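You operate a simulated robot arm through the tools that you are given. There is no shell and no other tool. Be economical: measure what you need, move in short steps, check, and stop when the job is done.

Carry out the task below with a simulated robot arm. There is one attempt and no reset: what you move stays moved.

TASK
Wipe the oil smear off the nest plate, rack its pin and turn the model knob to 4.
Fine: use the wiping pad and put it back; the pin goes in the free socket.
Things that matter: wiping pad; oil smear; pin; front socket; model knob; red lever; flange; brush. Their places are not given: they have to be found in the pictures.

It is judged by the outcome, as a careful person would: the job done as asked, and still so three seconds after it is handed in. It fails if anything else is knocked over, pushed out of place, dropped, spilled or broken.

THE ROBOT
A 6-joint arm with a two-finger parallel gripper, fixed in place. Base frame: the origin is at the foot of the arm, x ahead of it, y to its left, z up; the work surface is at about z = 0. Lengths are in cm, angles in rad, forces in N, time in s.
With the tool pointing down near the work surface it reaches from about 14 to 58 cm from the base axis. Its first joint turns from -1.152 to 1.152 rad. Payload 2.1 kg.
Tool frame: the origin (TCP) lies between the finger pads and is the grasp point; the fingertips stand 3 cm ahead of it; z points along the fingers, y is the line along which they close. The gripper opens to 9.4 cm. The fingers are 2.8 cm wide and 1 cm thick; the gripper's body (5 by 9.6 cm) begins 5.5 cm behind the TCP.
Orientation is that of the tool frame in the base frame, as a unit quaternion [w, x, y, z]. With the fingers straight down and closing along the base's y, the tool's x points along the base's -x, its y along +y and its z along -z.

THE INTERFACE
- The arm moves only by the tool step_arm. Its argument "rows" is a list of rows, each a list of 7 numbers: the shift along the base's x, y, z in units of 20 mm (1.0 is 20 mm), then the turn, a rotation vector about the base's x, y, z in units of 6 degrees (1.0 is 6 degrees), then the finger opening in cm, from 0 to 9.4. In form: [[tx, ty, tz, wx, wy, wz, grip], ...]. A call has 1 to 8 rows; each row shifts and turns the commanded pose from where the row before left it. A call with a number of a shift or a turn outside -1 to 1 is refused whole. A row lasts 0.2 s, in which the tool goes at most 5 cm and 0.15 rad; a call with a longer step from one row to the next is refused whole, and so is a gripper value outside its range. A pose out of reach is approached as far as the arm can. The call stops where the force on the tool passes 70 N (or 10 N more than at its start, if that is more) or the arm is blocked; 0.2 s more then pass. The fingers move at their own pace (about 7.2 cm/s each) and stop on an object; they squeeze with about 40 N. The grip force told is the motor's: it shows also when the fingers shut on nothing. Time passes only in rows, and 0.2 s behind the last, so rows that do not move let the fingers close. It gives the time, the measured TCP pose, the force on the tool (base axes), the opening and the grip force at its end, in the units of the frame above (readings bear some noise), and new pictures: "show" is both (left out), scene, wrist or none.
- Cameras (640 x 400 px; columns grow to the right, rows downward): "scene" is fixed at [2.19, -35.99, 47.47]; the picture's right is [0.96, -0.26, 0.00], its down [-0.17, -0.64, -0.75] and it looks along [0.20, 0.72, -0.66] (base axes); focal length 251 px, centre (320, 200). "wrist" rides on the gripper at [-3.7, 0, -5.8] in the tool frame; the picture's right is [0.00, -1.00, 0.00], its down [0.97, 0.00, -0.24] and it looks along [0.24, 0.00, 0.97] (tool axes); focal length 218 px, centre (320, 200).
- probe_pixels(camera, pixels): for up to 12 pixels [column, row] of the newest picture of that camera ("zoom" is the newest enlarged one), the place [x, y, z] in the base frame of the surface seen there, good to about 0.3 cm. No time passes.
- inspect(camera, box): a new picture of the part [left, top, right, bottom] of that camera's present view, enlarged. No time passes.
- job_done(): hands the job in; it is judged then, once.

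Work in short steps. Measure before you move; look again where a grasp or a placing could have gone wrong, and mend it. You have 80 turns and 120 pictures in all, the two below and enlarged ones among them. Open the gripper and draw the arm clear of the work before you hand the job in, unless the task says otherwise; then end with one line.

The tools are called after "Emit:" as a command line: name --pt "numbers of a row" for each row, then --argument value for the rest, lists and objects as JSON in quotes. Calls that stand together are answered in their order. step_arm: Moves the arm, as the interface text tells. Its arguments: {"type":"object","properties":{"rows":{"type":"array","items":{"type":"array","items":{"type":"number"}}},"show":{"type":"string","enum":["both","scene","wrist","none"]}},"required":["rows"]} The other tools are called the same way: probe_pixels (camera, pixels) gives the place of the surface under pixels of a picture; inspect (camera, box) takes an enlarged picture of a part of a camera's view; job_done () hands the job in.

At the start:

```text
t: 0.0
position: [31.29, -6.05, 29.65]
orientation: [0.0, 0.0, 1.0, 0.0]
contact_force: [0.2, -0.4, 0.4]
opening: 9.39
grasp_force: 0.1
```

scene: 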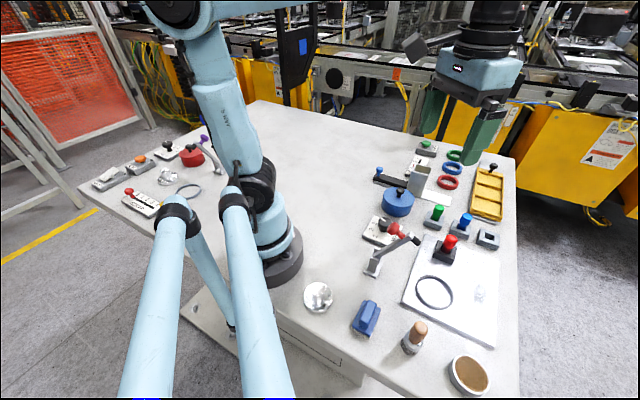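
wrist: 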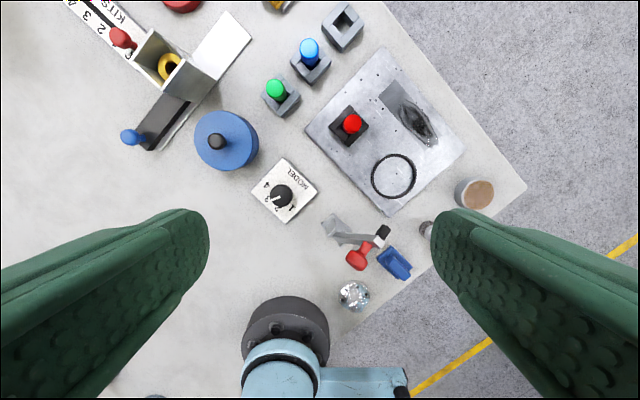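

The overview shows the plate at around (455,285) in the scene, with the knob near (383,230). I enlarge both views to identify the parts.

Emit:
inspect --camera "scene" --box '[340, 200, 520, 312]'

Emit:
inspect --camera "scene" --box '[290, 250, 510, 398]'

Emit:
inspect --camera "wrist" --box '[230, 0, 540, 310]'

Emit:
probe_pixels --camera "wrist" --pixels '[[283, 196], [352, 123], [393, 264], [416, 122], [342, 28], [309, 50], [276, 90], [357, 259], [385, 50], [306, 128], [392, 214], [464, 155]]'

```text
3.56 times, centred on (430, 256) of scene
```

zoom: 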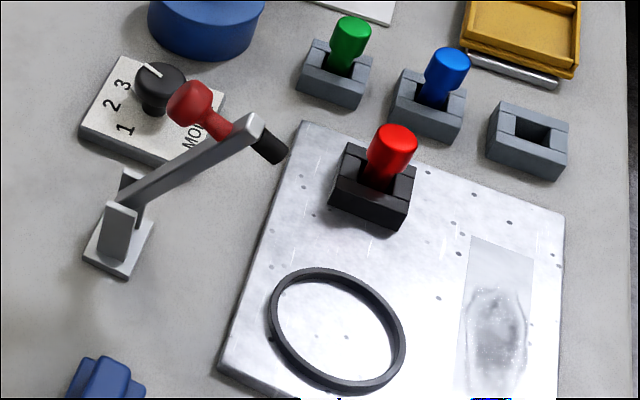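

```text
2.70 times, centred on (400, 324) of scene
```

zoom: 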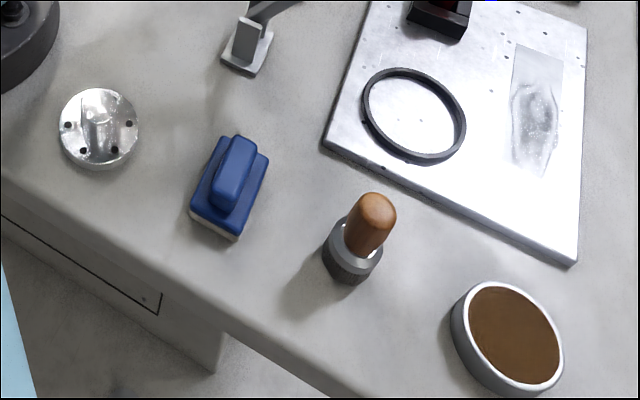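

```text
1.29 times, centred on (385, 155) of wrist
```

zoom: 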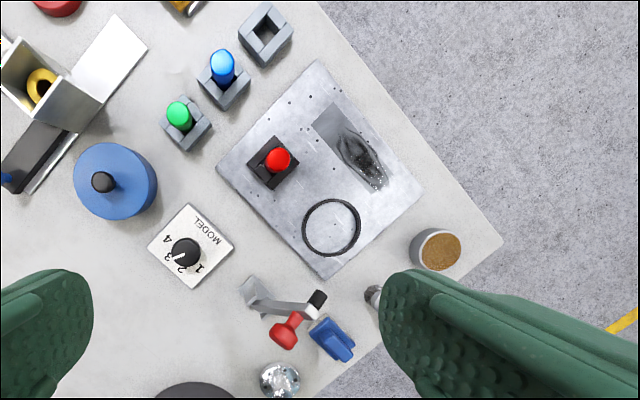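

```text
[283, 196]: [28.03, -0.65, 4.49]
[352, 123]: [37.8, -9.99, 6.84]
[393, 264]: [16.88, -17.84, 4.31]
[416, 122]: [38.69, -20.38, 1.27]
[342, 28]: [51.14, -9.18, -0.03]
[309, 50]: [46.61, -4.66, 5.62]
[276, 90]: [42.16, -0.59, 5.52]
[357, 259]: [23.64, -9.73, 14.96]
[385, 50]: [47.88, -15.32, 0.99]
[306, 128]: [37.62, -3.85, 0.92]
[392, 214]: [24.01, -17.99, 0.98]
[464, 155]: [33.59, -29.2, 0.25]
```

Pad, plate, pin and lever are located: blue pad at wrist (393,264), red pin at (352,123), empty socket at (342,28), and a red lever leaning next to the knob. I probe the pad, lever and knob closely from the scene camera.

Emit:
probe_pixels --camera "scene" --pixels '[[369, 306], [372, 324], [376, 309], [363, 327], [353, 326], [372, 336], [382, 313], [366, 300], [372, 273], [411, 234], [416, 241], [394, 229]]'

Emit:
inspect --camera "scene" --box '[340, 285, 400, 345]'

Emit:
inspect --camera "wrist" --box '[320, 200, 440, 320]'

```text
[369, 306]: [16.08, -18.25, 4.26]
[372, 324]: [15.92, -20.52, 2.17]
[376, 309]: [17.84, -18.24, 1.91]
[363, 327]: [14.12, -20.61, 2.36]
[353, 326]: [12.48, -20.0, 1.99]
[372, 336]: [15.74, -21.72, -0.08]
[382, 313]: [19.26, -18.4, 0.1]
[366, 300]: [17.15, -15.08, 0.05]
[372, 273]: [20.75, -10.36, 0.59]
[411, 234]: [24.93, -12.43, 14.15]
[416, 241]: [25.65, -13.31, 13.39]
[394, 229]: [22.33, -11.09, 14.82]
```

```text
6.67 times, centred on (370, 315) of scene
```

zoom: 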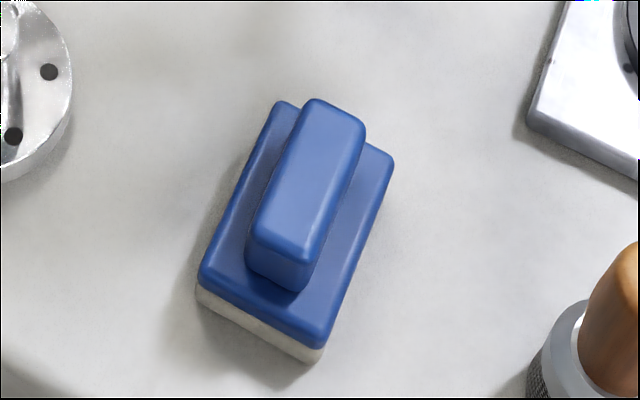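

```text
3.33 times, centred on (380, 260) of wrist
```

zoom: 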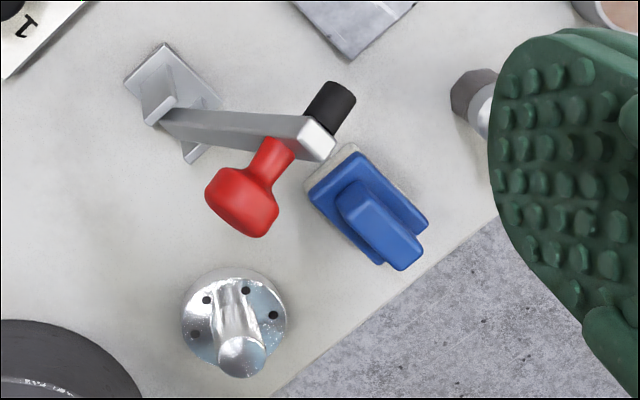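

I get the handle's axis and the pad's corners.

Emit:
probe_pixels --camera "scene" --pixels '[[371, 302], [375, 304], [368, 323], [361, 319], [366, 312], [354, 325], [369, 335], [380, 310], [363, 301], [413, 328], [447, 242], [388, 222]]'

Emit:
inspect --camera "scene" --box '[360, 205, 430, 285]'

Emit:
inspect --camera "wrist" --box '[250, 150, 330, 230]'

```text
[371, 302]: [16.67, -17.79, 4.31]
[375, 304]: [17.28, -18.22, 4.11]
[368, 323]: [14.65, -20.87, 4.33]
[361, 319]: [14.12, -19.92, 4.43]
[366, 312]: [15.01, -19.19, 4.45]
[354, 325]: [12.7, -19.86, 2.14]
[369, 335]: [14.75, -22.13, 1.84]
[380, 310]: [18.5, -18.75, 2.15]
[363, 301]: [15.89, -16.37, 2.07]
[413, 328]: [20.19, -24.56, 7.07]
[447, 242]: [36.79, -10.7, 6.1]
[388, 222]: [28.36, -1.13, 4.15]
```

```text
5.00 times, centred on (395, 245) of scene
```

zoom: 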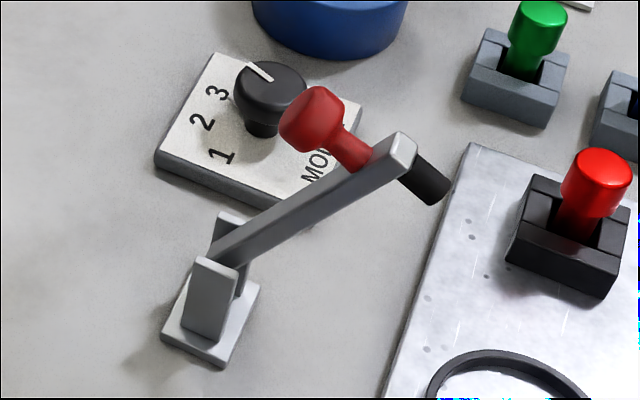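

```text
5.00 times, centred on (290, 190) of wrist
```

zoom: 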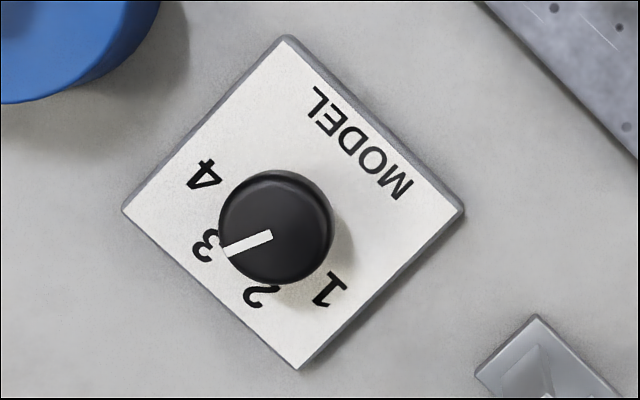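

The pad's handle lies around (15.6,-19.2), top z 4.4, axis at 45° in plan. I move above it at height, turning the tool by 45° so the fingers close across it.

Emit:
step_arm --pt "-0.98 -0.82 -0.3 0 0 0.9375 6" --pt "-0.98 -0.82 -0.3 0 0 0.9375 5" --pt "-0.98 -0.82 -0.3 0 0 0.9375 4" --pt "-0.98 -0.82 -0.3 0 0 0.9375 4" --pt "-0.98 -0.82 -0.3 0 0 0.9375 4" --pt "-0.98 -0.82 -0.3 0 0 0.9375 4" --pt "-0.98 -0.82 -0.4 0 0 0.9375 4" --pt "-0.98 -0.82 -0.4 0 0 0.9375 4"

```text
t: 1.8
position: [15.9, -19.39, 24.66]
orientation: [0.001, -0.383, 0.924, 0.0]
contact_force: [-0.1, 0.3, 0.3]
opening: 3.98
grasp_force: 0.1
```

scene: 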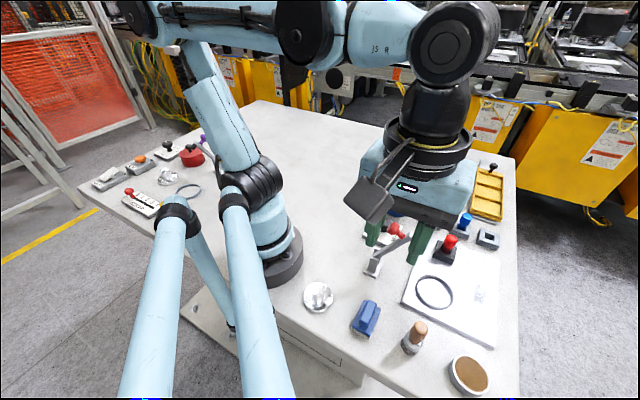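
wrist: 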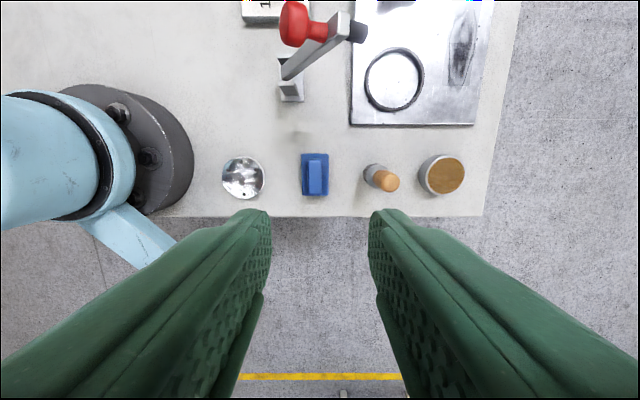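

The handle at wrist (315,178) is upright in the picture, so the turn is right. I probe its position and the neighbours.

Emit:
probe_pixels --camera "wrist" --pixels '[[315, 163], [315, 178], [315, 192], [310, 178], [320, 178], [243, 178], [383, 180], [303, 156], [328, 156], [303, 192], [328, 192]]'

Emit:
inspect --camera "wrist" --box '[275, 140, 355, 210]'

```text
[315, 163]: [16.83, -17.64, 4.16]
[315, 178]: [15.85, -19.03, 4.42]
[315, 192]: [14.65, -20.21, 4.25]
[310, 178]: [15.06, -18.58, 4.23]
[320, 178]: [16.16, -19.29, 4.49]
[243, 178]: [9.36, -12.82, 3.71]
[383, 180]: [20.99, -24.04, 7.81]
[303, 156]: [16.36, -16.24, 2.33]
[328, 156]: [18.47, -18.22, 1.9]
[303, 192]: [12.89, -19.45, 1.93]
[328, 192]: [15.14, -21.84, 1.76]
```

```text
5.71 times, centred on (315, 175) of wrist
```

zoom: 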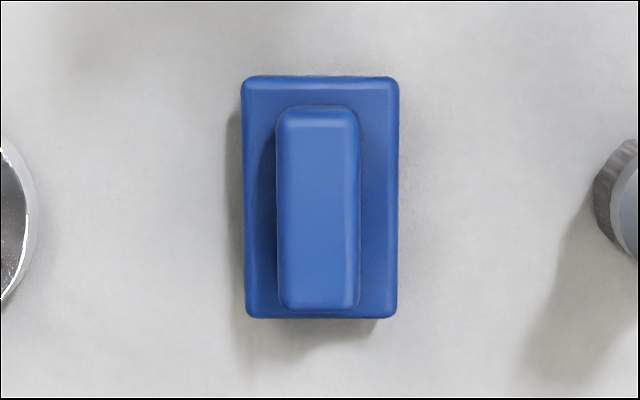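

I centre on (15.7,-19.0) and descend to z≈8.7, still above the handle.

Emit:
step_arm --pt "-0.1 0.195 -1 0 0 0 4" --pt "0 0 -1 0 0 0 4" --pt "0 0 -1 0 0 0 4" --pt "0 0 -1 0 0 0 4" --pt "0 0 -1 0 0 0 4" --pt "0 0 -1 0 0 0 4" --pt "0 0 -1 0 0 0 4" --pt "0 0 -1 0 0 0 4"

```text
t: 3.6
position: [15.4, -19.0, 8.38]
orientation: [0.0, -0.383, 0.924, 0.0]
contact_force: [0.7, 0.3, -0.5]
opening: 4.0
grasp_force: 0.1
```

scene: 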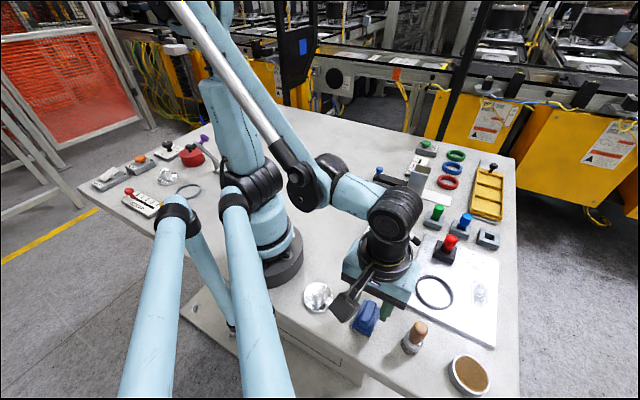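
wrist: 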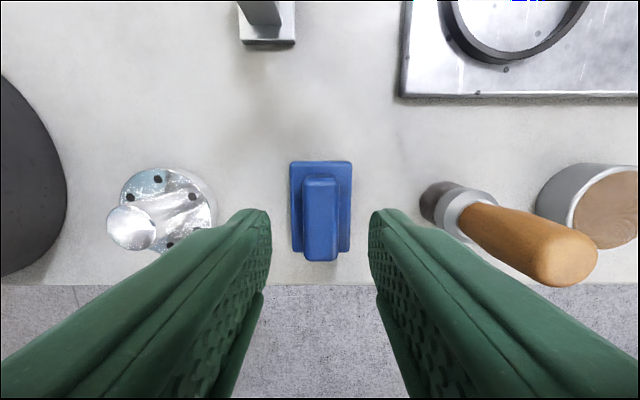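

The handle is centred at (320,220) between the fingers. I go down to z≈5.3 and close.

Emit:
step_arm --pt "0 0 -0.75 0 0 0 4" --pt "0 0 -0.75 0 0 0 4" --pt "0 0 0 0 0 0 4" --pt "0 0 0 0 0 0 0" --pt "0 0 0 0 0 0 0" --pt "0 0 0 0 0 0 0"

```text
t: 5.0
position: [15.55, -18.89, 5.58]
orientation: [0.0, -0.382, 0.924, 0.0]
contact_force: [0.0, 1.0, 0.4]
opening: 1.69
grasp_force: 39.8
```

scene: 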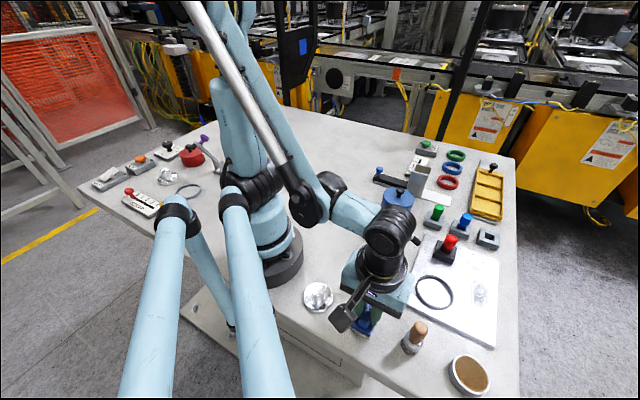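
wrist: 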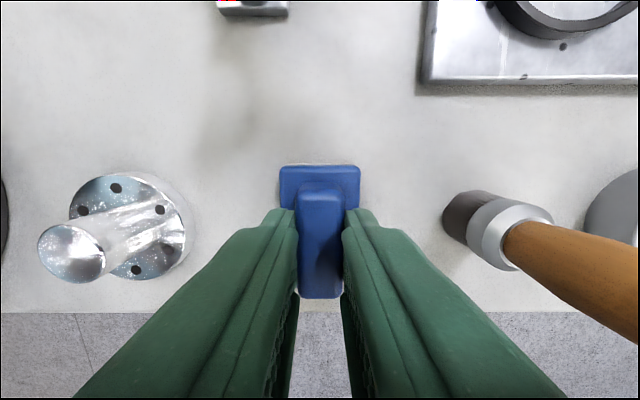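

The pad is held (1.7 cm, 40 N). I lift it straight up well above the brush and the lever.

Emit:
step_arm --pt "0 0 0.5 0 0 0 0" --pt "0 0 1 0 0 0 0" --pt "0 0 1 0 0 0 0" --pt "0 0 1 0 0 0 0" --pt "0 0 1 0 0 0 0" --pt "0 0 1 0 0 0 0" --pt "0 0 1 0 0 0 0" --pt "0 0 1 0 0 0 0" --show "none"

Emit:
step_arm --pt "1 -0.07 0.2 0 0 0 0" --pt "1 -0.07 0.2 0 0 0 0" --pt "1 -0.07 0.2 0 0 0 0" --pt "1 -0.07 0 0 0 0 0" --pt "1 -0.07 0 0 0 0 0" --pt "1 -0.07 0 0 0 0 0" --pt "0.5 0 0 0 0 0 0"

```text
t: 6.8
position: [15.45, -18.44, 20.68]
orientation: [0.0, -0.381, 0.924, -0.001]
contact_force: [-0.5, 0.3, -0.2]
opening: 1.67
grasp_force: 40.7
```

```text
t: 8.4
position: [28.58, -19.56, 21.62]
orientation: [0.0, -0.382, 0.924, 0.001]
contact_force: [0.5, 0.9, -1.3]
opening: 1.67
grasp_force: 40.2
```

scene: 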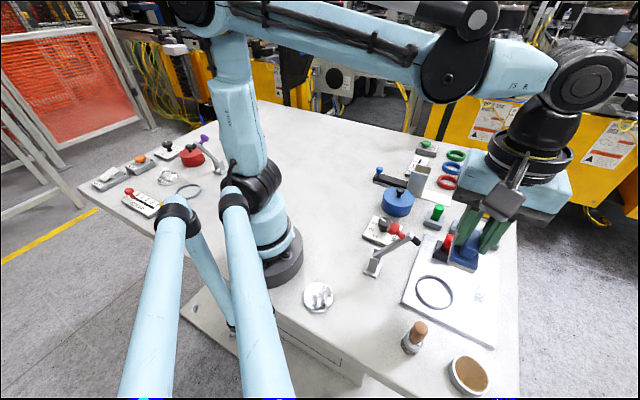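
wrist: 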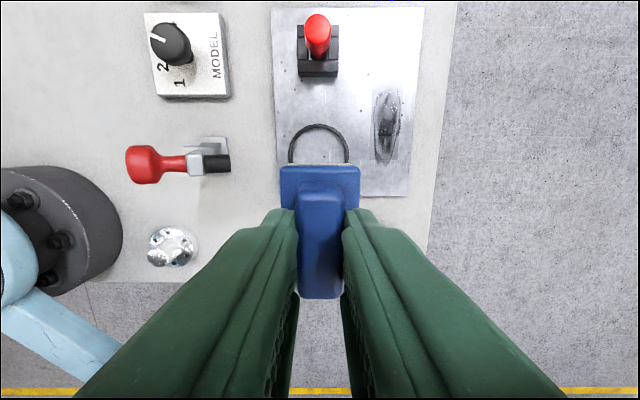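

The smear is in view at wrist (386,125). I enlarge it and measure its extents.

Emit:
inspect --camera "wrist" --box '[340, 70, 440, 200]'

Emit:
probe_pixels --camera "wrist" --pixels '[[386, 90], [375, 110], [386, 125], [400, 125], [386, 162], [376, 157], [398, 157], [398, 92], [375, 92], [408, 193], [318, 70], [423, 8]]'

```text
3.08 times, centred on (390, 135) of wrist
```

zoom: 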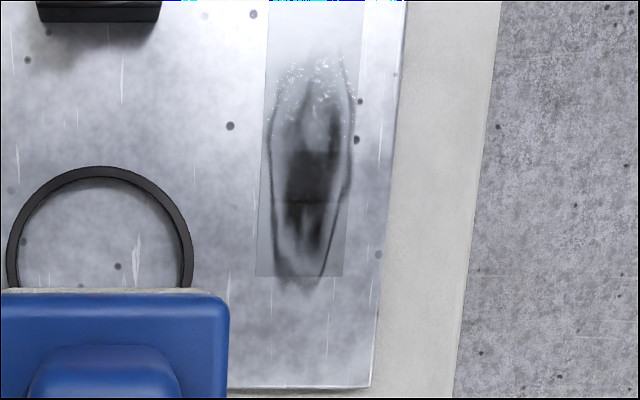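

```text
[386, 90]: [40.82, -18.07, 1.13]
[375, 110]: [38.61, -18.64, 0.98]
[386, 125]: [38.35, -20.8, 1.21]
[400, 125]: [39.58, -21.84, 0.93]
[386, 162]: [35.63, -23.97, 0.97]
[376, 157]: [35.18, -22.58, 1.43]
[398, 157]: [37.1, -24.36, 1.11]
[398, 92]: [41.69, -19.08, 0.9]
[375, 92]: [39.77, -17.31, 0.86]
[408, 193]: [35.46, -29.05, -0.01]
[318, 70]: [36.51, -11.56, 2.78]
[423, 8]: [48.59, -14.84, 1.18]
```

Smear runs from about (40.8,-18.1) to (35.6,-24.0) on the plate (z≈1), parallel to the pad, with the ring 2+ cm to its left. I move over its near end and descend to just above the plate.

Emit:
step_arm --pt "0.949 -0.455 0 0 0 0 0" --pt "0.949 -0.455 0 0 0 0 0" --pt "0.949 -0.455 0 0 0 0 0" --pt "0.949 -0.455 0 0 0 0 0" --pt "0 0 -1 0 0 0 0" --pt "0 0 -1 0 0 0 0" --pt "0 0 -1 0 0 0 0" --pt "0 0 -1 0 0 0 0"

Emit:
step_arm --pt "0 0 -1 0 0 0 0" --pt "0 0 -0.9 0 0 0 0" --pt "0 0 -0.6 0 0 0 0" --pt "0 0 0 0 0 0 0"

```text
t: 10.2
position: [35.93, -23.48, 13.76]
orientation: [0.001, -0.382, 0.924, -0.001]
contact_force: [0.2, 0.3, -1.3]
opening: 1.72
grasp_force: 39.9
```

scene: 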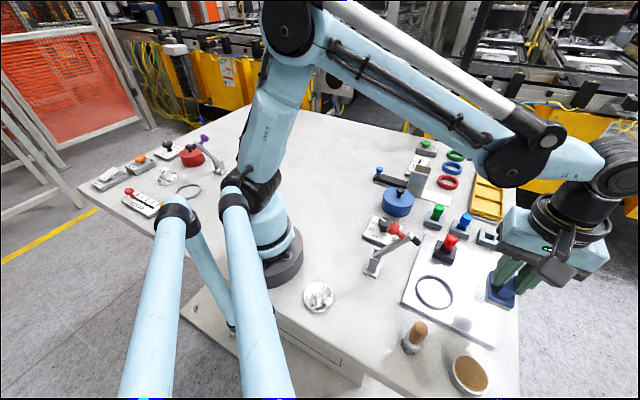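
wrist: 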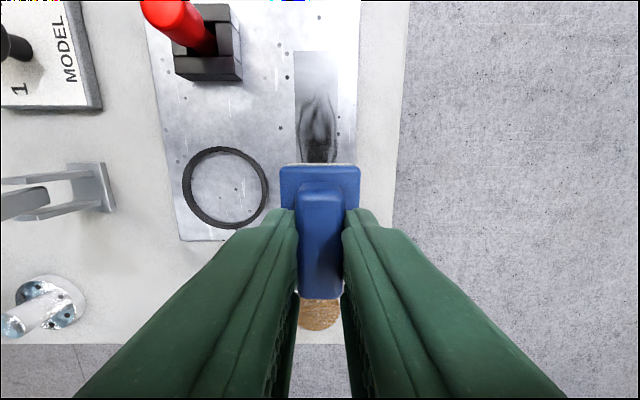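

```text
t: 11.2
position: [36.09, -23.48, 8.88]
orientation: [-0.001, -0.382, 0.924, 0.001]
contact_force: [0.5, -0.4, -1.0]
opening: 1.7
grasp_force: 39.5
```

scene: 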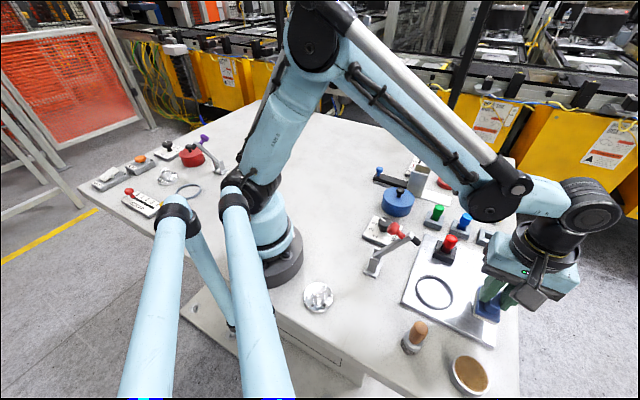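
wrist: 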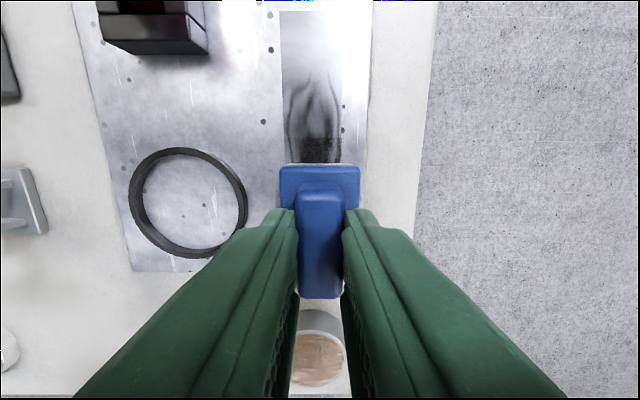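

Pad is over the near end and wider than the smear; its lane runs straight ahead in the wrist view. I lower gently until contact.

Emit:
step_arm --pt "0 0 -0.7 0 0 0 0" --pt "0 0 -0.35 0 0 0 0" --pt "0 0 -0.1 0 0 0 0" --pt "0 0 -0.05 0 0 0 0" --show "none"

```text
t: 12.2
position: [36.06, -23.33, 6.38]
orientation: [0.001, -0.383, 0.924, 0.0]
contact_force: [-0.3, 4.0, 36.9]
opening: 1.7
grasp_force: 40.1
```

Contact with 37 N; I ease off 1 mm and make the first stroke along the smear.

Emit:
step_arm --pt "0 0 0.05 0 0 0 0" --pt "0.35 0.35 0 0 0 0 0" --pt "0.5 0.5 0 0 0 0 0" --pt "0.5 0.5 0 0 0 0 0" --pt "0.5 0.5 0 0 0 0 0" --pt "0.5 0.5 0 0 0 0 0" --pt "0.35 0.35 0 0 0 0 0"

```text
t: 13.8
position: [41.5, -17.93, 6.16]
orientation: [0.001, -0.382, 0.924, 0.0]
contact_force: [-1.1, -0.7, 0.9]
opening: 1.67
grasp_force: 40.5
```

scene: 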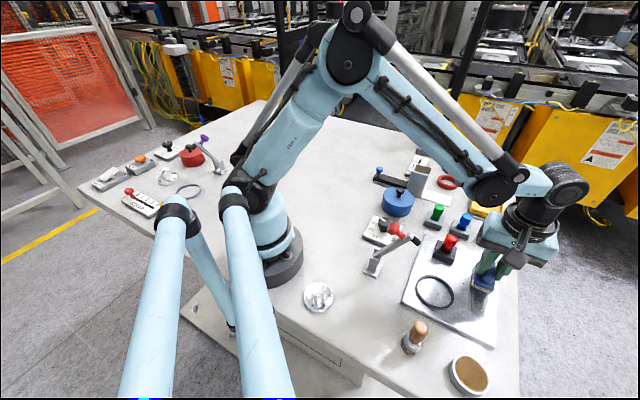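
wrist: 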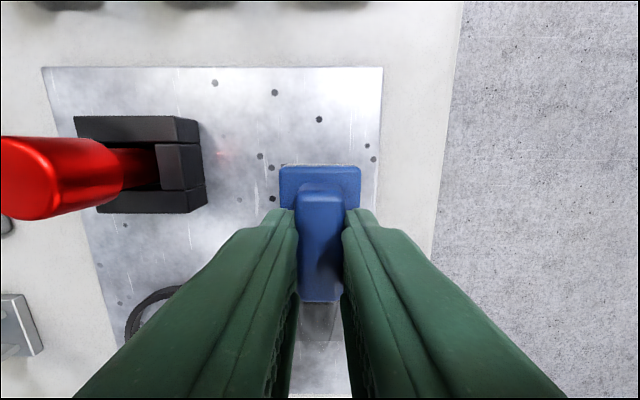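

The stroke went through but the force dropped to ~1 N. I press slightly further and read the force, then stroke back.

Emit:
step_arm --pt "0 0 -0.05 0 0 0 0" --pt "0 0 0 0 0 0 0" --show "none"

```text
t: 14.4
position: [41.65, -18.05, 6.24]
orientation: [0.001, -0.381, 0.924, 0.0]
contact_force: [-1.9, 0.8, 37.1]
opening: 1.7
grasp_force: 39.3
```

Force is steep: ~1 N at 6.35, 37 N at 6.25. I use about 20 N, and stroke back and then forth.

Emit:
step_arm --pt "0 0 0.02 0 0 0 0" --pt "-0.35 -0.35 0 0 0 0 0" --pt "-0.5 -0.5 0 0 0 0 0" --pt "-0.5 -0.5 0 0 0 0 0" --pt "-0.5 -0.5 0 0 0 0 0" --pt "-0.5 -0.5 0 0 0 0 0" --pt "-0.35 -0.35 0 0 0 0 0"

```text
t: 16.0
position: [36.06, -23.3, 6.26]
orientation: [0.0, -0.382, 0.924, 0.0]
contact_force: [0.7, 0.2, -1.0]
opening: 1.68
grasp_force: 40.3
```

scene: 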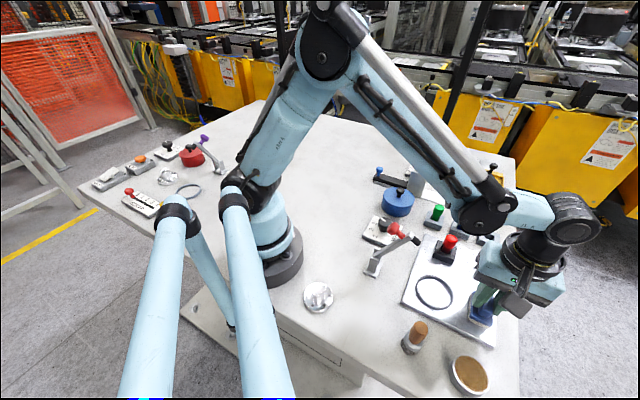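
wrist: 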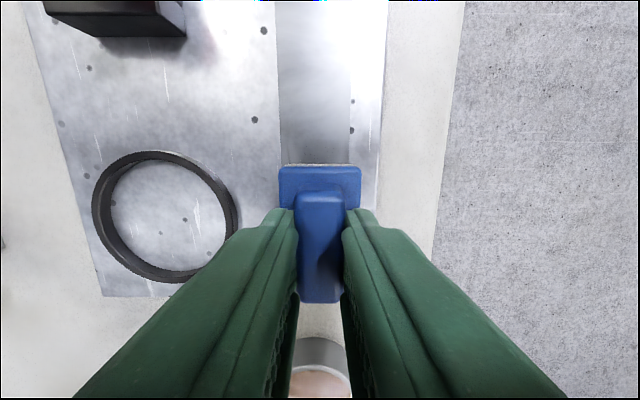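

The visible part already looks clean of the dark streak. I do a left-offset stroke forward including the near end, with a bit more pressure.

Emit:
step_arm --pt "-0.3 -0.3 -0.03 0 0 0 0" --pt "-0.25 0.25 0 0 0 0 0" --pt "0.5 0.5 0 0 0 0 0" --pt "0.5 0.5 -0.02 0 0 0 0" --pt "0.5 0.5 0 0 0 0 0" --pt "0.5 0.5 0 0 0 0 0" --pt "0.5 0.5 0 0 0 0 0" --pt "0.5 0.5 0 0 0 0 0" --show "none"

Emit:
step_arm --pt "0.25 -0.25 0 0 0 0 0" --pt "0.2 -0.2 -0.02 0 0 0 0" --pt "-0.5 -0.5 0 0 0 0 0" --pt "-0.5 -0.5 0 0 0 0 0" --pt "-0.5 -0.5 0 0 0 0 0" --pt "-0.5 -0.5 0 0 0 0 0" --pt "-0.5 -0.5 0 0 0 0 0" --pt "-0.5 -0.5 0 0 0 0 0" --show "none"

Emit:
step_arm --pt "0 0 0.5 0 0 0 0" --pt "0 0 1 0 0 0 0" --pt "0 0 1 0 0 0 0" --pt "-0.7 -0.7 1 0 0 0 0" --pt "-0.7 -0.7 1 0 0 0 0" --pt "-0.7 0 1 0 0 0 0" --pt "-0.7 0 1 0 0 0 0" --pt "-0.7 0 1 0 0 0 0"

```text
t: 17.8
position: [40.84, -17.58, 6.15]
orientation: [0.0, -0.381, 0.924, 0.0]
contact_force: [-7.8, -5.8, 28.0]
opening: 1.68
grasp_force: 40.3
```

```text
t: 19.6
position: [35.87, -24.43, 6.03]
orientation: [0.0, -0.383, 0.924, 0.0]
contact_force: [7.7, 8.0, 29.7]
opening: 1.72
grasp_force: 40.7
```

```text
t: 21.4
position: [28.73, -27.33, 20.9]
orientation: [0.0, -0.383, 0.924, 0.0]
contact_force: [0.7, -0.6, -0.5]
opening: 1.71
grasp_force: 40.7
```

scene: 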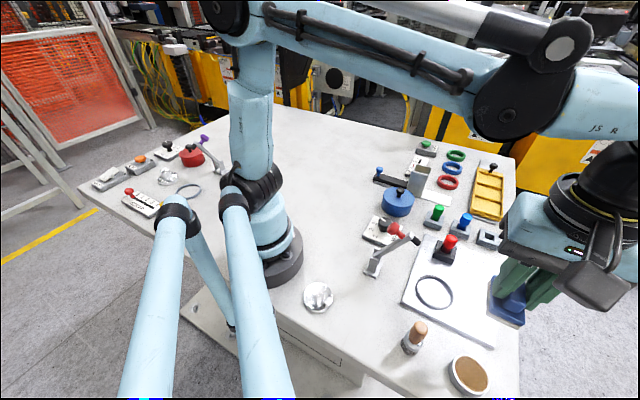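
wrist: 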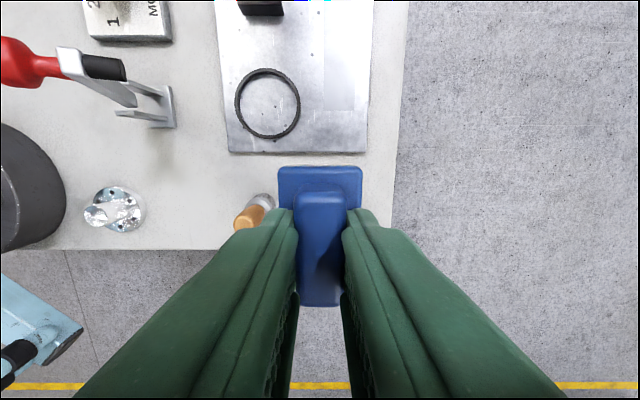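

The plate at wrist (340,80) looks clean; I enlarge it to check.

Emit:
inspect --camera "wrist" --box '[220, 0, 400, 160]'

Emit:
inspect --camera "scene" --box '[400, 230, 510, 350]'

```text
2.50 times, centred on (310, 80) of wrist
```

zoom: 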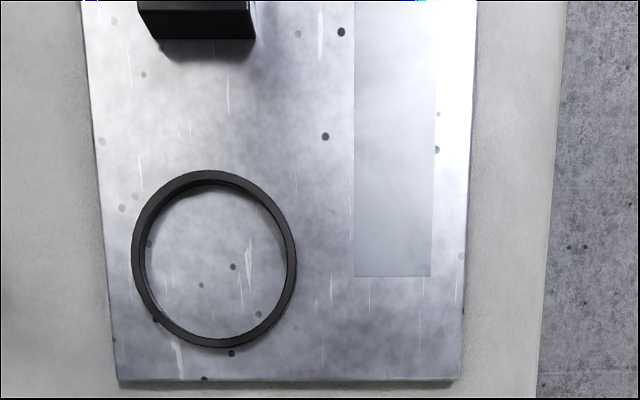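

```text
3.33 times, centred on (455, 290) of scene
```

zoom: 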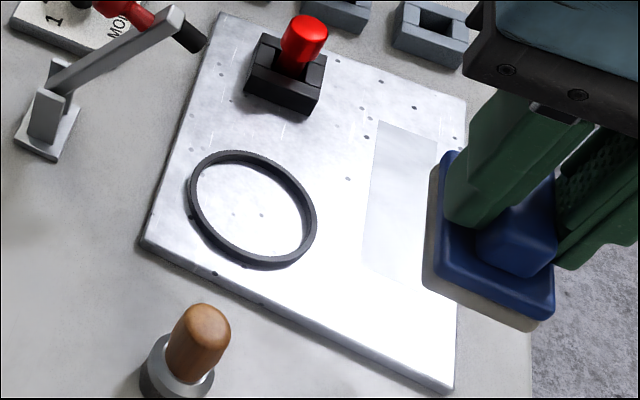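

The smear is gone, only the bare patch is left. I carry the pad back above its original spot (15.4,-18.8).

Emit:
step_arm --pt "-0.956 0.591 0 0 0 0 0" --pt "-0.956 0.591 0 0 0 0 0" --pt "-0.956 0.591 0 0 0 0 0" --pt "-0.956 0.591 0 0 0 0 0" --pt "-0.956 0.591 0 0 0 0 0" --pt "-0.956 0.591 0 0 0 0 0" --pt "-0.956 0.591 0 0 0 0 0" --pt "0 0 0 0 0 0 0" --show "none"

Emit:
step_arm --pt "0 0 -1 0 0 0 0" --pt "0 0 -1 0 0 0 0" --pt "0 0 -1 0 0 0 0" --pt "0 0 -1 0 0 0 0" --pt "0 0 -1 0 0 0 0" --pt "0 0 -1 0 0 0 0" --pt "0 0 -1 0 0 0 0" --pt "0 0 0 0 0 0 0"

```text
t: 23.2
position: [15.46, -18.92, 20.97]
orientation: [0.0, -0.382, 0.924, 0.0]
contact_force: [0.0, 0.0, -1.1]
opening: 1.69
grasp_force: 39.5
```

```text
t: 25.0
position: [16.01, -18.93, 7.32]
orientation: [0.0, -0.383, 0.924, 0.0]
contact_force: [-0.1, 0.6, 0.2]
opening: 1.7
grasp_force: 39.1
```

scene: 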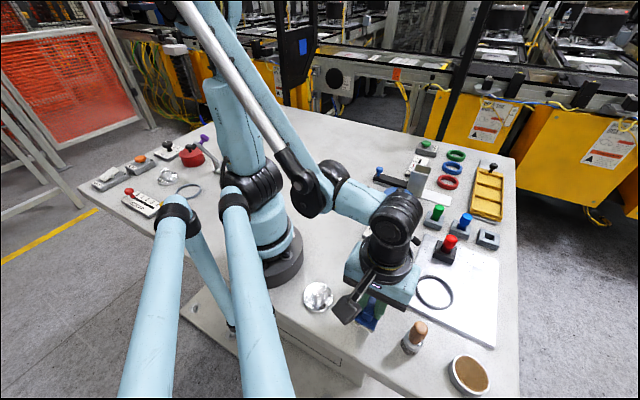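
wrist: 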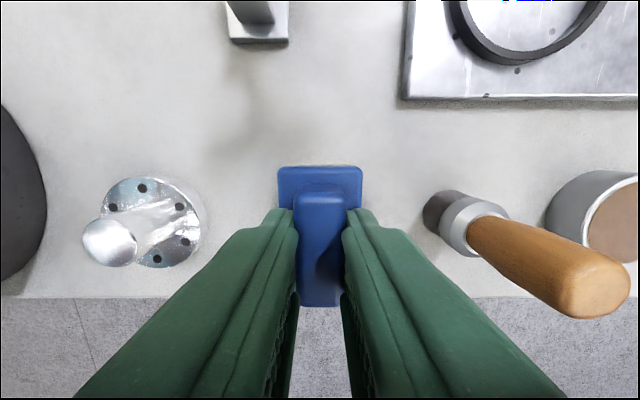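

Over its old place, z 7.15 commanded. I lower in small steps until it touches.

Emit:
step_arm --pt "0 0 -0.5 0 0 0 0" --pt "0 0 -0.25 0 0 0 0" --pt "0 0 -0.08 0 0 0 0" --pt "0 0 0 0 0 0 0" --show "none"

```text
t: 26.0
position: [15.59, -18.9, 5.67]
orientation: [0.0, -0.383, 0.924, 0.0]
contact_force: [0.0, 0.2, -1.3]
opening: 1.69
grasp_force: 39.4
```

Emit:
step_arm --pt "0 0 -0.08 0 0 0 0" --pt "0 0 -0.05 0 0 0 0" --pt "0 0 0 0 0 0 0" --show "none"

```text
t: 26.8
position: [15.5, -18.87, 5.31]
orientation: [0.001, -0.382, 0.924, 0.0]
contact_force: [0.5, 0.2, -0.7]
opening: 1.71
grasp_force: 39.8
```

Emit:
step_arm --pt "0 0 -0.04 0 0 0 0" --pt "0 0 -0.03 0 0 0 0" --pt "0 0 0 0 0 0 0" --show "wrist"

```text
t: 27.6
position: [15.55, -18.86, 5.11]
orientation: [0.001, -0.381, 0.924, -0.001]
contact_force: [-1.2, 0.2, -0.7]
opening: 1.69
grasp_force: 40.4
```

wrist: 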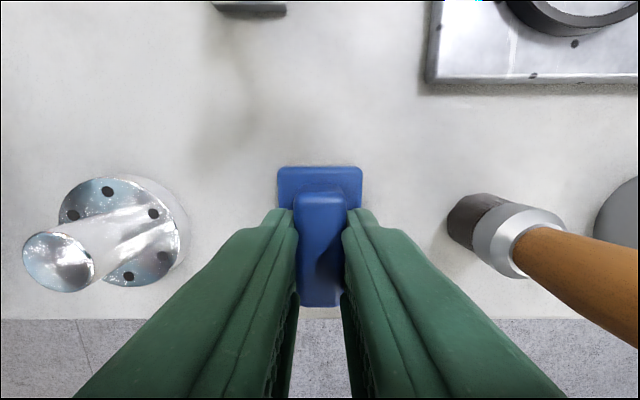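

Emit:
step_arm --pt "0 0 -0.04 0 0 0 0" --pt "0 0 -0.03 0 0 0 0" --pt "0 0 0 0 0 0 0" --show "none"

```text
t: 28.4
position: [15.52, -18.83, 5.09]
orientation: [-0.001, -0.382, 0.924, -0.001]
contact_force: [-2.2, -2.1, 47.7]
opening: 1.68
grasp_force: 40.9
```

Contact at 48 N: the pad stands on the table. I ease off slightly, open to 4 cm and rise.

Emit:
step_arm --pt "0 0 0.05 0 0 0 0" --pt "0 0 0 0 0 0 3" --pt "0 0 0 0 0 0 4" --pt "0 0 0 0 0 0 4" --show "none"

Emit:
step_arm --pt "0 0 0.5 0 0 0 4" --pt "0 0 1 0 0 0 4" --pt "0 0 1 0 0 0 4" --pt "0 0 1 0 0 0 4" --pt "0 0 1 0 0 0 4" --pt "0 0 1 0 0 0 4" --pt "0 0 1 0 0 0 4" --pt "0 0 1 0 0 0 4"

```text
t: 29.4
position: [15.48, -18.67, 4.98]
orientation: [0.0, -0.382, 0.924, 0.0]
contact_force: [-0.1, -0.1, -0.6]
opening: 4.01
grasp_force: 0.0
```

```text
t: 31.2
position: [15.55, -18.79, 20.19]
orientation: [0.0, -0.382, 0.924, 0.001]
contact_force: [-0.6, 0.8, 0.1]
opening: 4.0
grasp_force: 0.0
```

scene: 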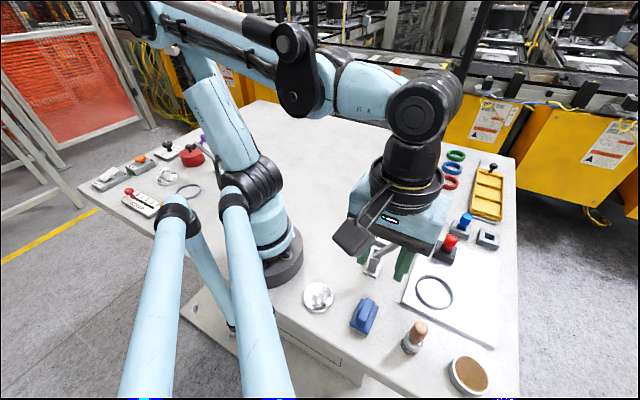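
wrist: 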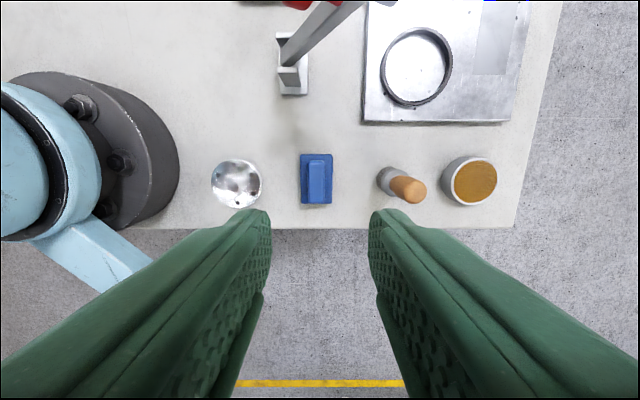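

The pad is back upright on its spot. Next I swing around the lever's far side towards the red pin.

Emit:
step_arm --pt "0.8 -0.2 0.6 0 0 0 4" --pt "1 0 0.4 0 0 0 4" --pt "1 0 0 0 0 0 4" --pt "1 0 0 0 0 0 4" --pt "1 0 0 0 0 0 4" --pt "1 0 0 0 0 0 4" --pt "1 0 0 0 0 0 4" --pt "1 0 0 0 0 0 4" --show "none"

Emit:
step_arm --pt "0.7 1 0 0 0 0 4" --pt "0.7 1 0 0 0 0 4" --pt "0.7 0.7 0 0 0 0 4" --pt "0.2 0.6 0 0 0 0 4" --pt "0 0 0 0 0 0 4"

```text
t: 33.0
position: [31.26, -19.25, 22.24]
orientation: [0.001, -0.383, 0.924, 0.0]
contact_force: [-1.1, 0.4, 0.8]
opening: 4.01
grasp_force: 0.0
```

```text
t: 34.2
position: [35.75, -12.7, 22.15]
orientation: [0.0, -0.382, 0.924, 0.0]
contact_force: [-0.2, -0.7, -0.1]
opening: 4.0
grasp_force: 0.1
```

scene: 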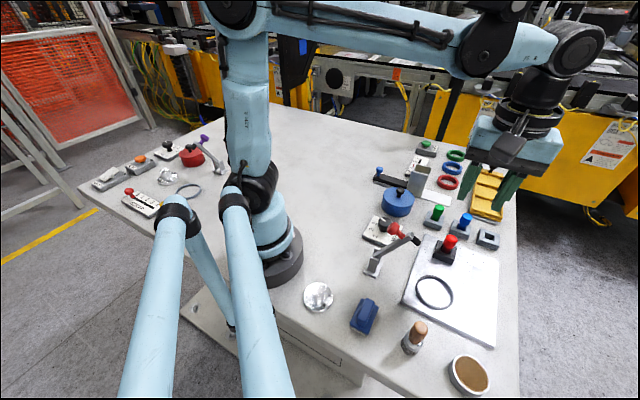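
wrist: 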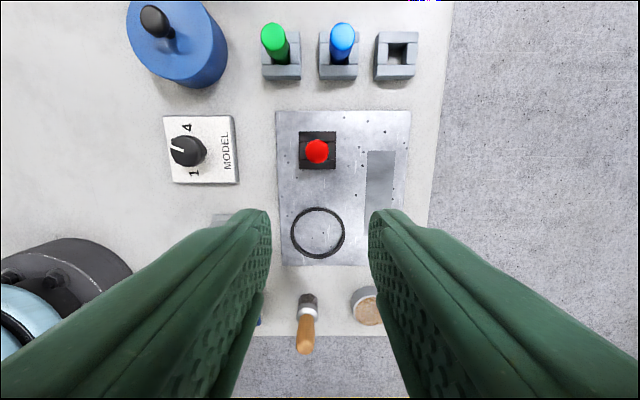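

Pin at (317,151), empty socket at (397,52), pins in sockets for comparison at (275,45) and (343,45). I probe and enlarge.

Emit:
inspect --camera "wrist" --box '[250, 10, 430, 180]'

Emit:
probe_pixels --camera "wrist" --pixels '[[317, 150], [308, 150], [326, 150], [302, 165], [334, 165], [302, 134], [334, 134], [380, 38], [412, 38], [379, 70], [413, 70], [397, 52]]'

Emit:
inspect --camera "scene" --box '[415, 195, 515, 275]'

```text
2.35 times, centred on (340, 95) of wrist
```

zoom: 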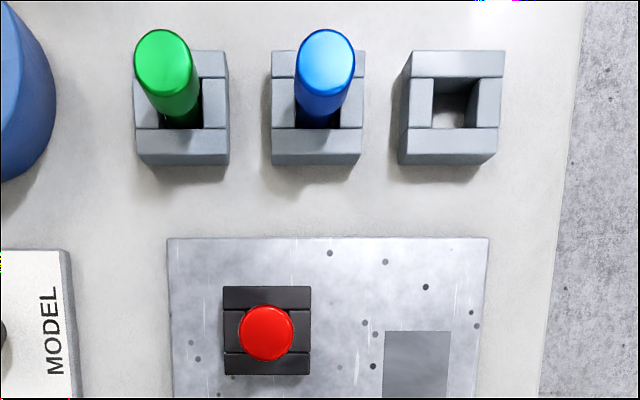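

```text
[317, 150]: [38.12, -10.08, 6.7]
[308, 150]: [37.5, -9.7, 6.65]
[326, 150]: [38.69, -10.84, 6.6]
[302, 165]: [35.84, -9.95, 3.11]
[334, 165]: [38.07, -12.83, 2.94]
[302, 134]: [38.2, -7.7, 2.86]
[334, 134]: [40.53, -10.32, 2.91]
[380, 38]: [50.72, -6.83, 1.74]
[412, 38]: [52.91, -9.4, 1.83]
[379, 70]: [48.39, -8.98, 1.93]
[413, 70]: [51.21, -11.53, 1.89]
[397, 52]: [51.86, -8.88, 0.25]
```

```text
5.00 times, centred on (465, 235) of scene
```

zoom: 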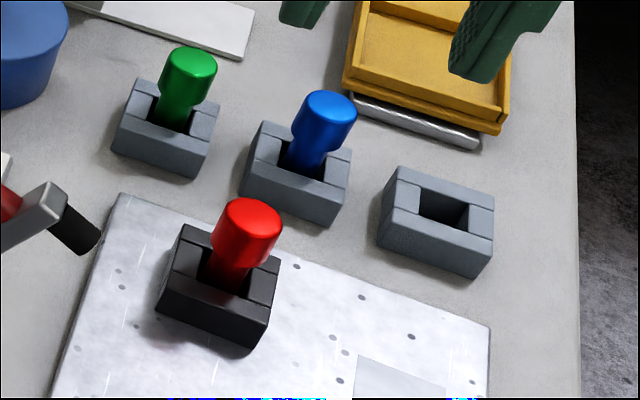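

Pin head is centred at about (38.1,-10.15), top 6.7, block top 2.95; socket centre (50.8,-9.2), top 1.85. I position above the pin and descend to z≈10.

Emit:
step_arm --pt "0.61 0.62 0 0 0 0 4.4" --pt "0.61 0.62 0 0 0 0 4.4" --pt "0 0 -1 0 0 0 4.4" --pt "0 0 -1 0 0 0 4.4" --pt "0 0 -1 0 0 0 4.4" --pt "0 0 -1 0 0 0 4.4" --pt "0 0 -1 0 0 0 4.4" --pt "0 0 -0.5 0 0 0 4.4"

```text
t: 36.0
position: [38.13, -9.96, 11.22]
orientation: [0.0, -0.382, 0.924, 0.0]
contact_force: [0.5, -0.1, 0.1]
opening: 4.42
grasp_force: 0.0
```

scene: 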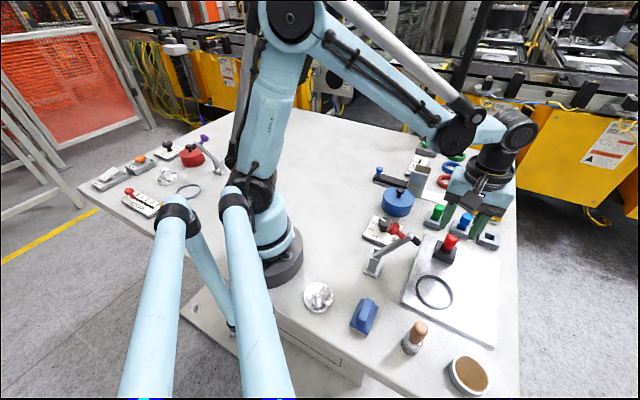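
wrist: 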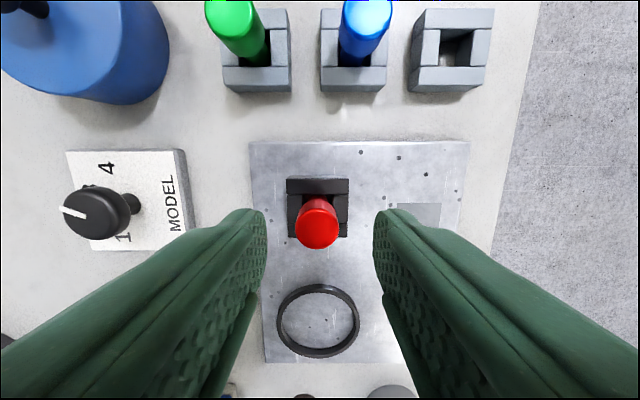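

Head at (317,222), exactly where the tool axis crosses that height. I go down to z≈6.4 and close.

Emit:
step_arm --pt "0 0 -0.8 0 0 0 4.4" --pt "0 0 -0.8 0 0 0 4.4" --pt "0 0 -0.7 0 0 0 4.4" --pt "0 0 0 0 0 0 4.4" --pt "0 0 0 0 0 0 0" --pt "0 0 0 0 0 0 0" --pt "0 0 0 0 0 0 0"

```text
t: 37.6
position: [38.4, -10.11, 6.53]
orientation: [-0.001, -0.381, 0.925, 0.0]
contact_force: [-5.5, 4.7, -0.7]
opening: 2.19
grasp_force: 40.8
```

scene: 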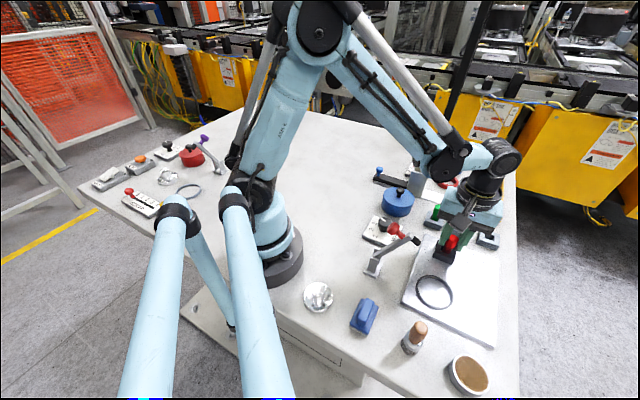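
wrist: 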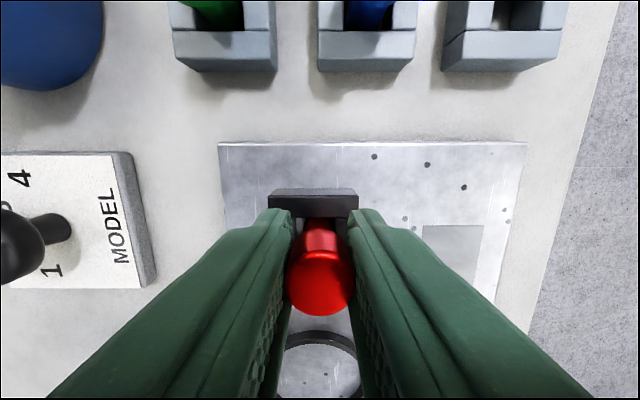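

The pin is gripped (2.2 cm). I lift it straight up.

Emit:
step_arm --pt "0 0 0.3 0 0 0 0" --pt "0 0 0.5 0 0 0 0" --pt "0 0 1 0 0 0 0" --pt "0 0 1 0 0 0 0" --pt "0 0 1 0 0 0 0" --pt "0 0 1 0 0 0 0" --pt "0 0 0.2 0 0 0 0" --pt "0 0 0 0 0 0 0"

```text
t: 39.4
position: [38.21, -10.03, 16.53]
orientation: [0.0, -0.382, 0.924, -0.001]
contact_force: [-0.2, 1.0, -0.6]
opening: 2.14
grasp_force: 40.3
```

scene: 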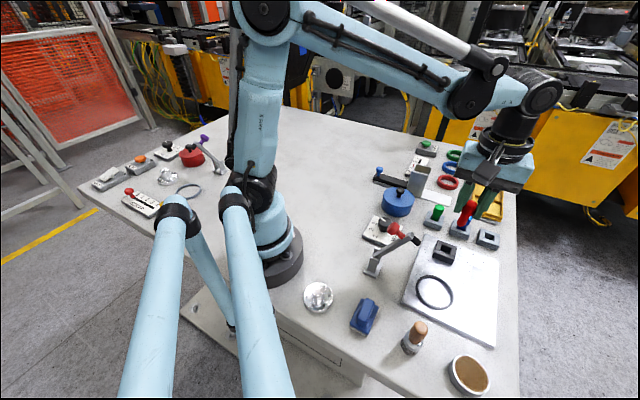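
wrist: 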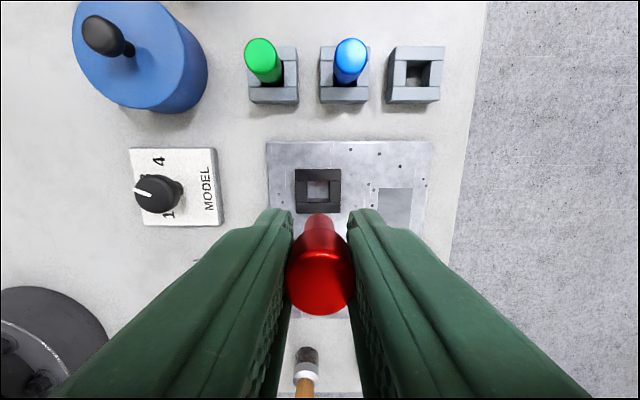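

The pin is free and the block stayed. I measure both holes from this same view to get the accurate offset between them.

Emit:
probe_pixels --camera "wrist" --pixels '[[297, 172], [338, 172], [297, 210], [338, 210], [394, 50], [442, 50], [390, 98], [437, 98], [391, 72], [440, 72]]'

Emit:
inspect --camera "wrist" --box '[280, 30, 460, 230]'

```text
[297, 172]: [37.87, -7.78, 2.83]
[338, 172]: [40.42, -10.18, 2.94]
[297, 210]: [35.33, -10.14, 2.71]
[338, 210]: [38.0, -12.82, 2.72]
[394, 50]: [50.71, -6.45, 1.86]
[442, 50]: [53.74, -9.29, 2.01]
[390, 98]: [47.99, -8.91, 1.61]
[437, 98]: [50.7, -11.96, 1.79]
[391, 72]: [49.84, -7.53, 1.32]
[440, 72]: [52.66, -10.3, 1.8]
```

```text
2.00 times, centred on (370, 130) of wrist
```

zoom: 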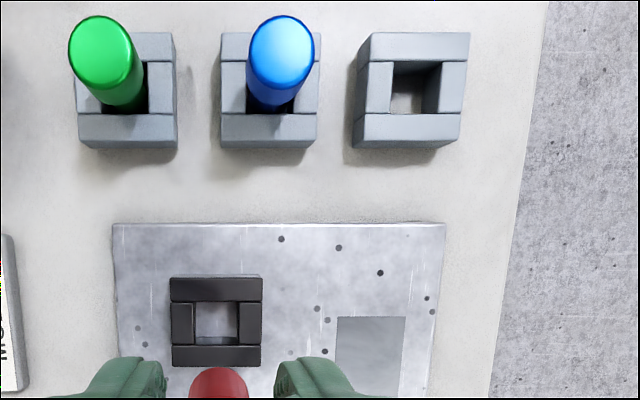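

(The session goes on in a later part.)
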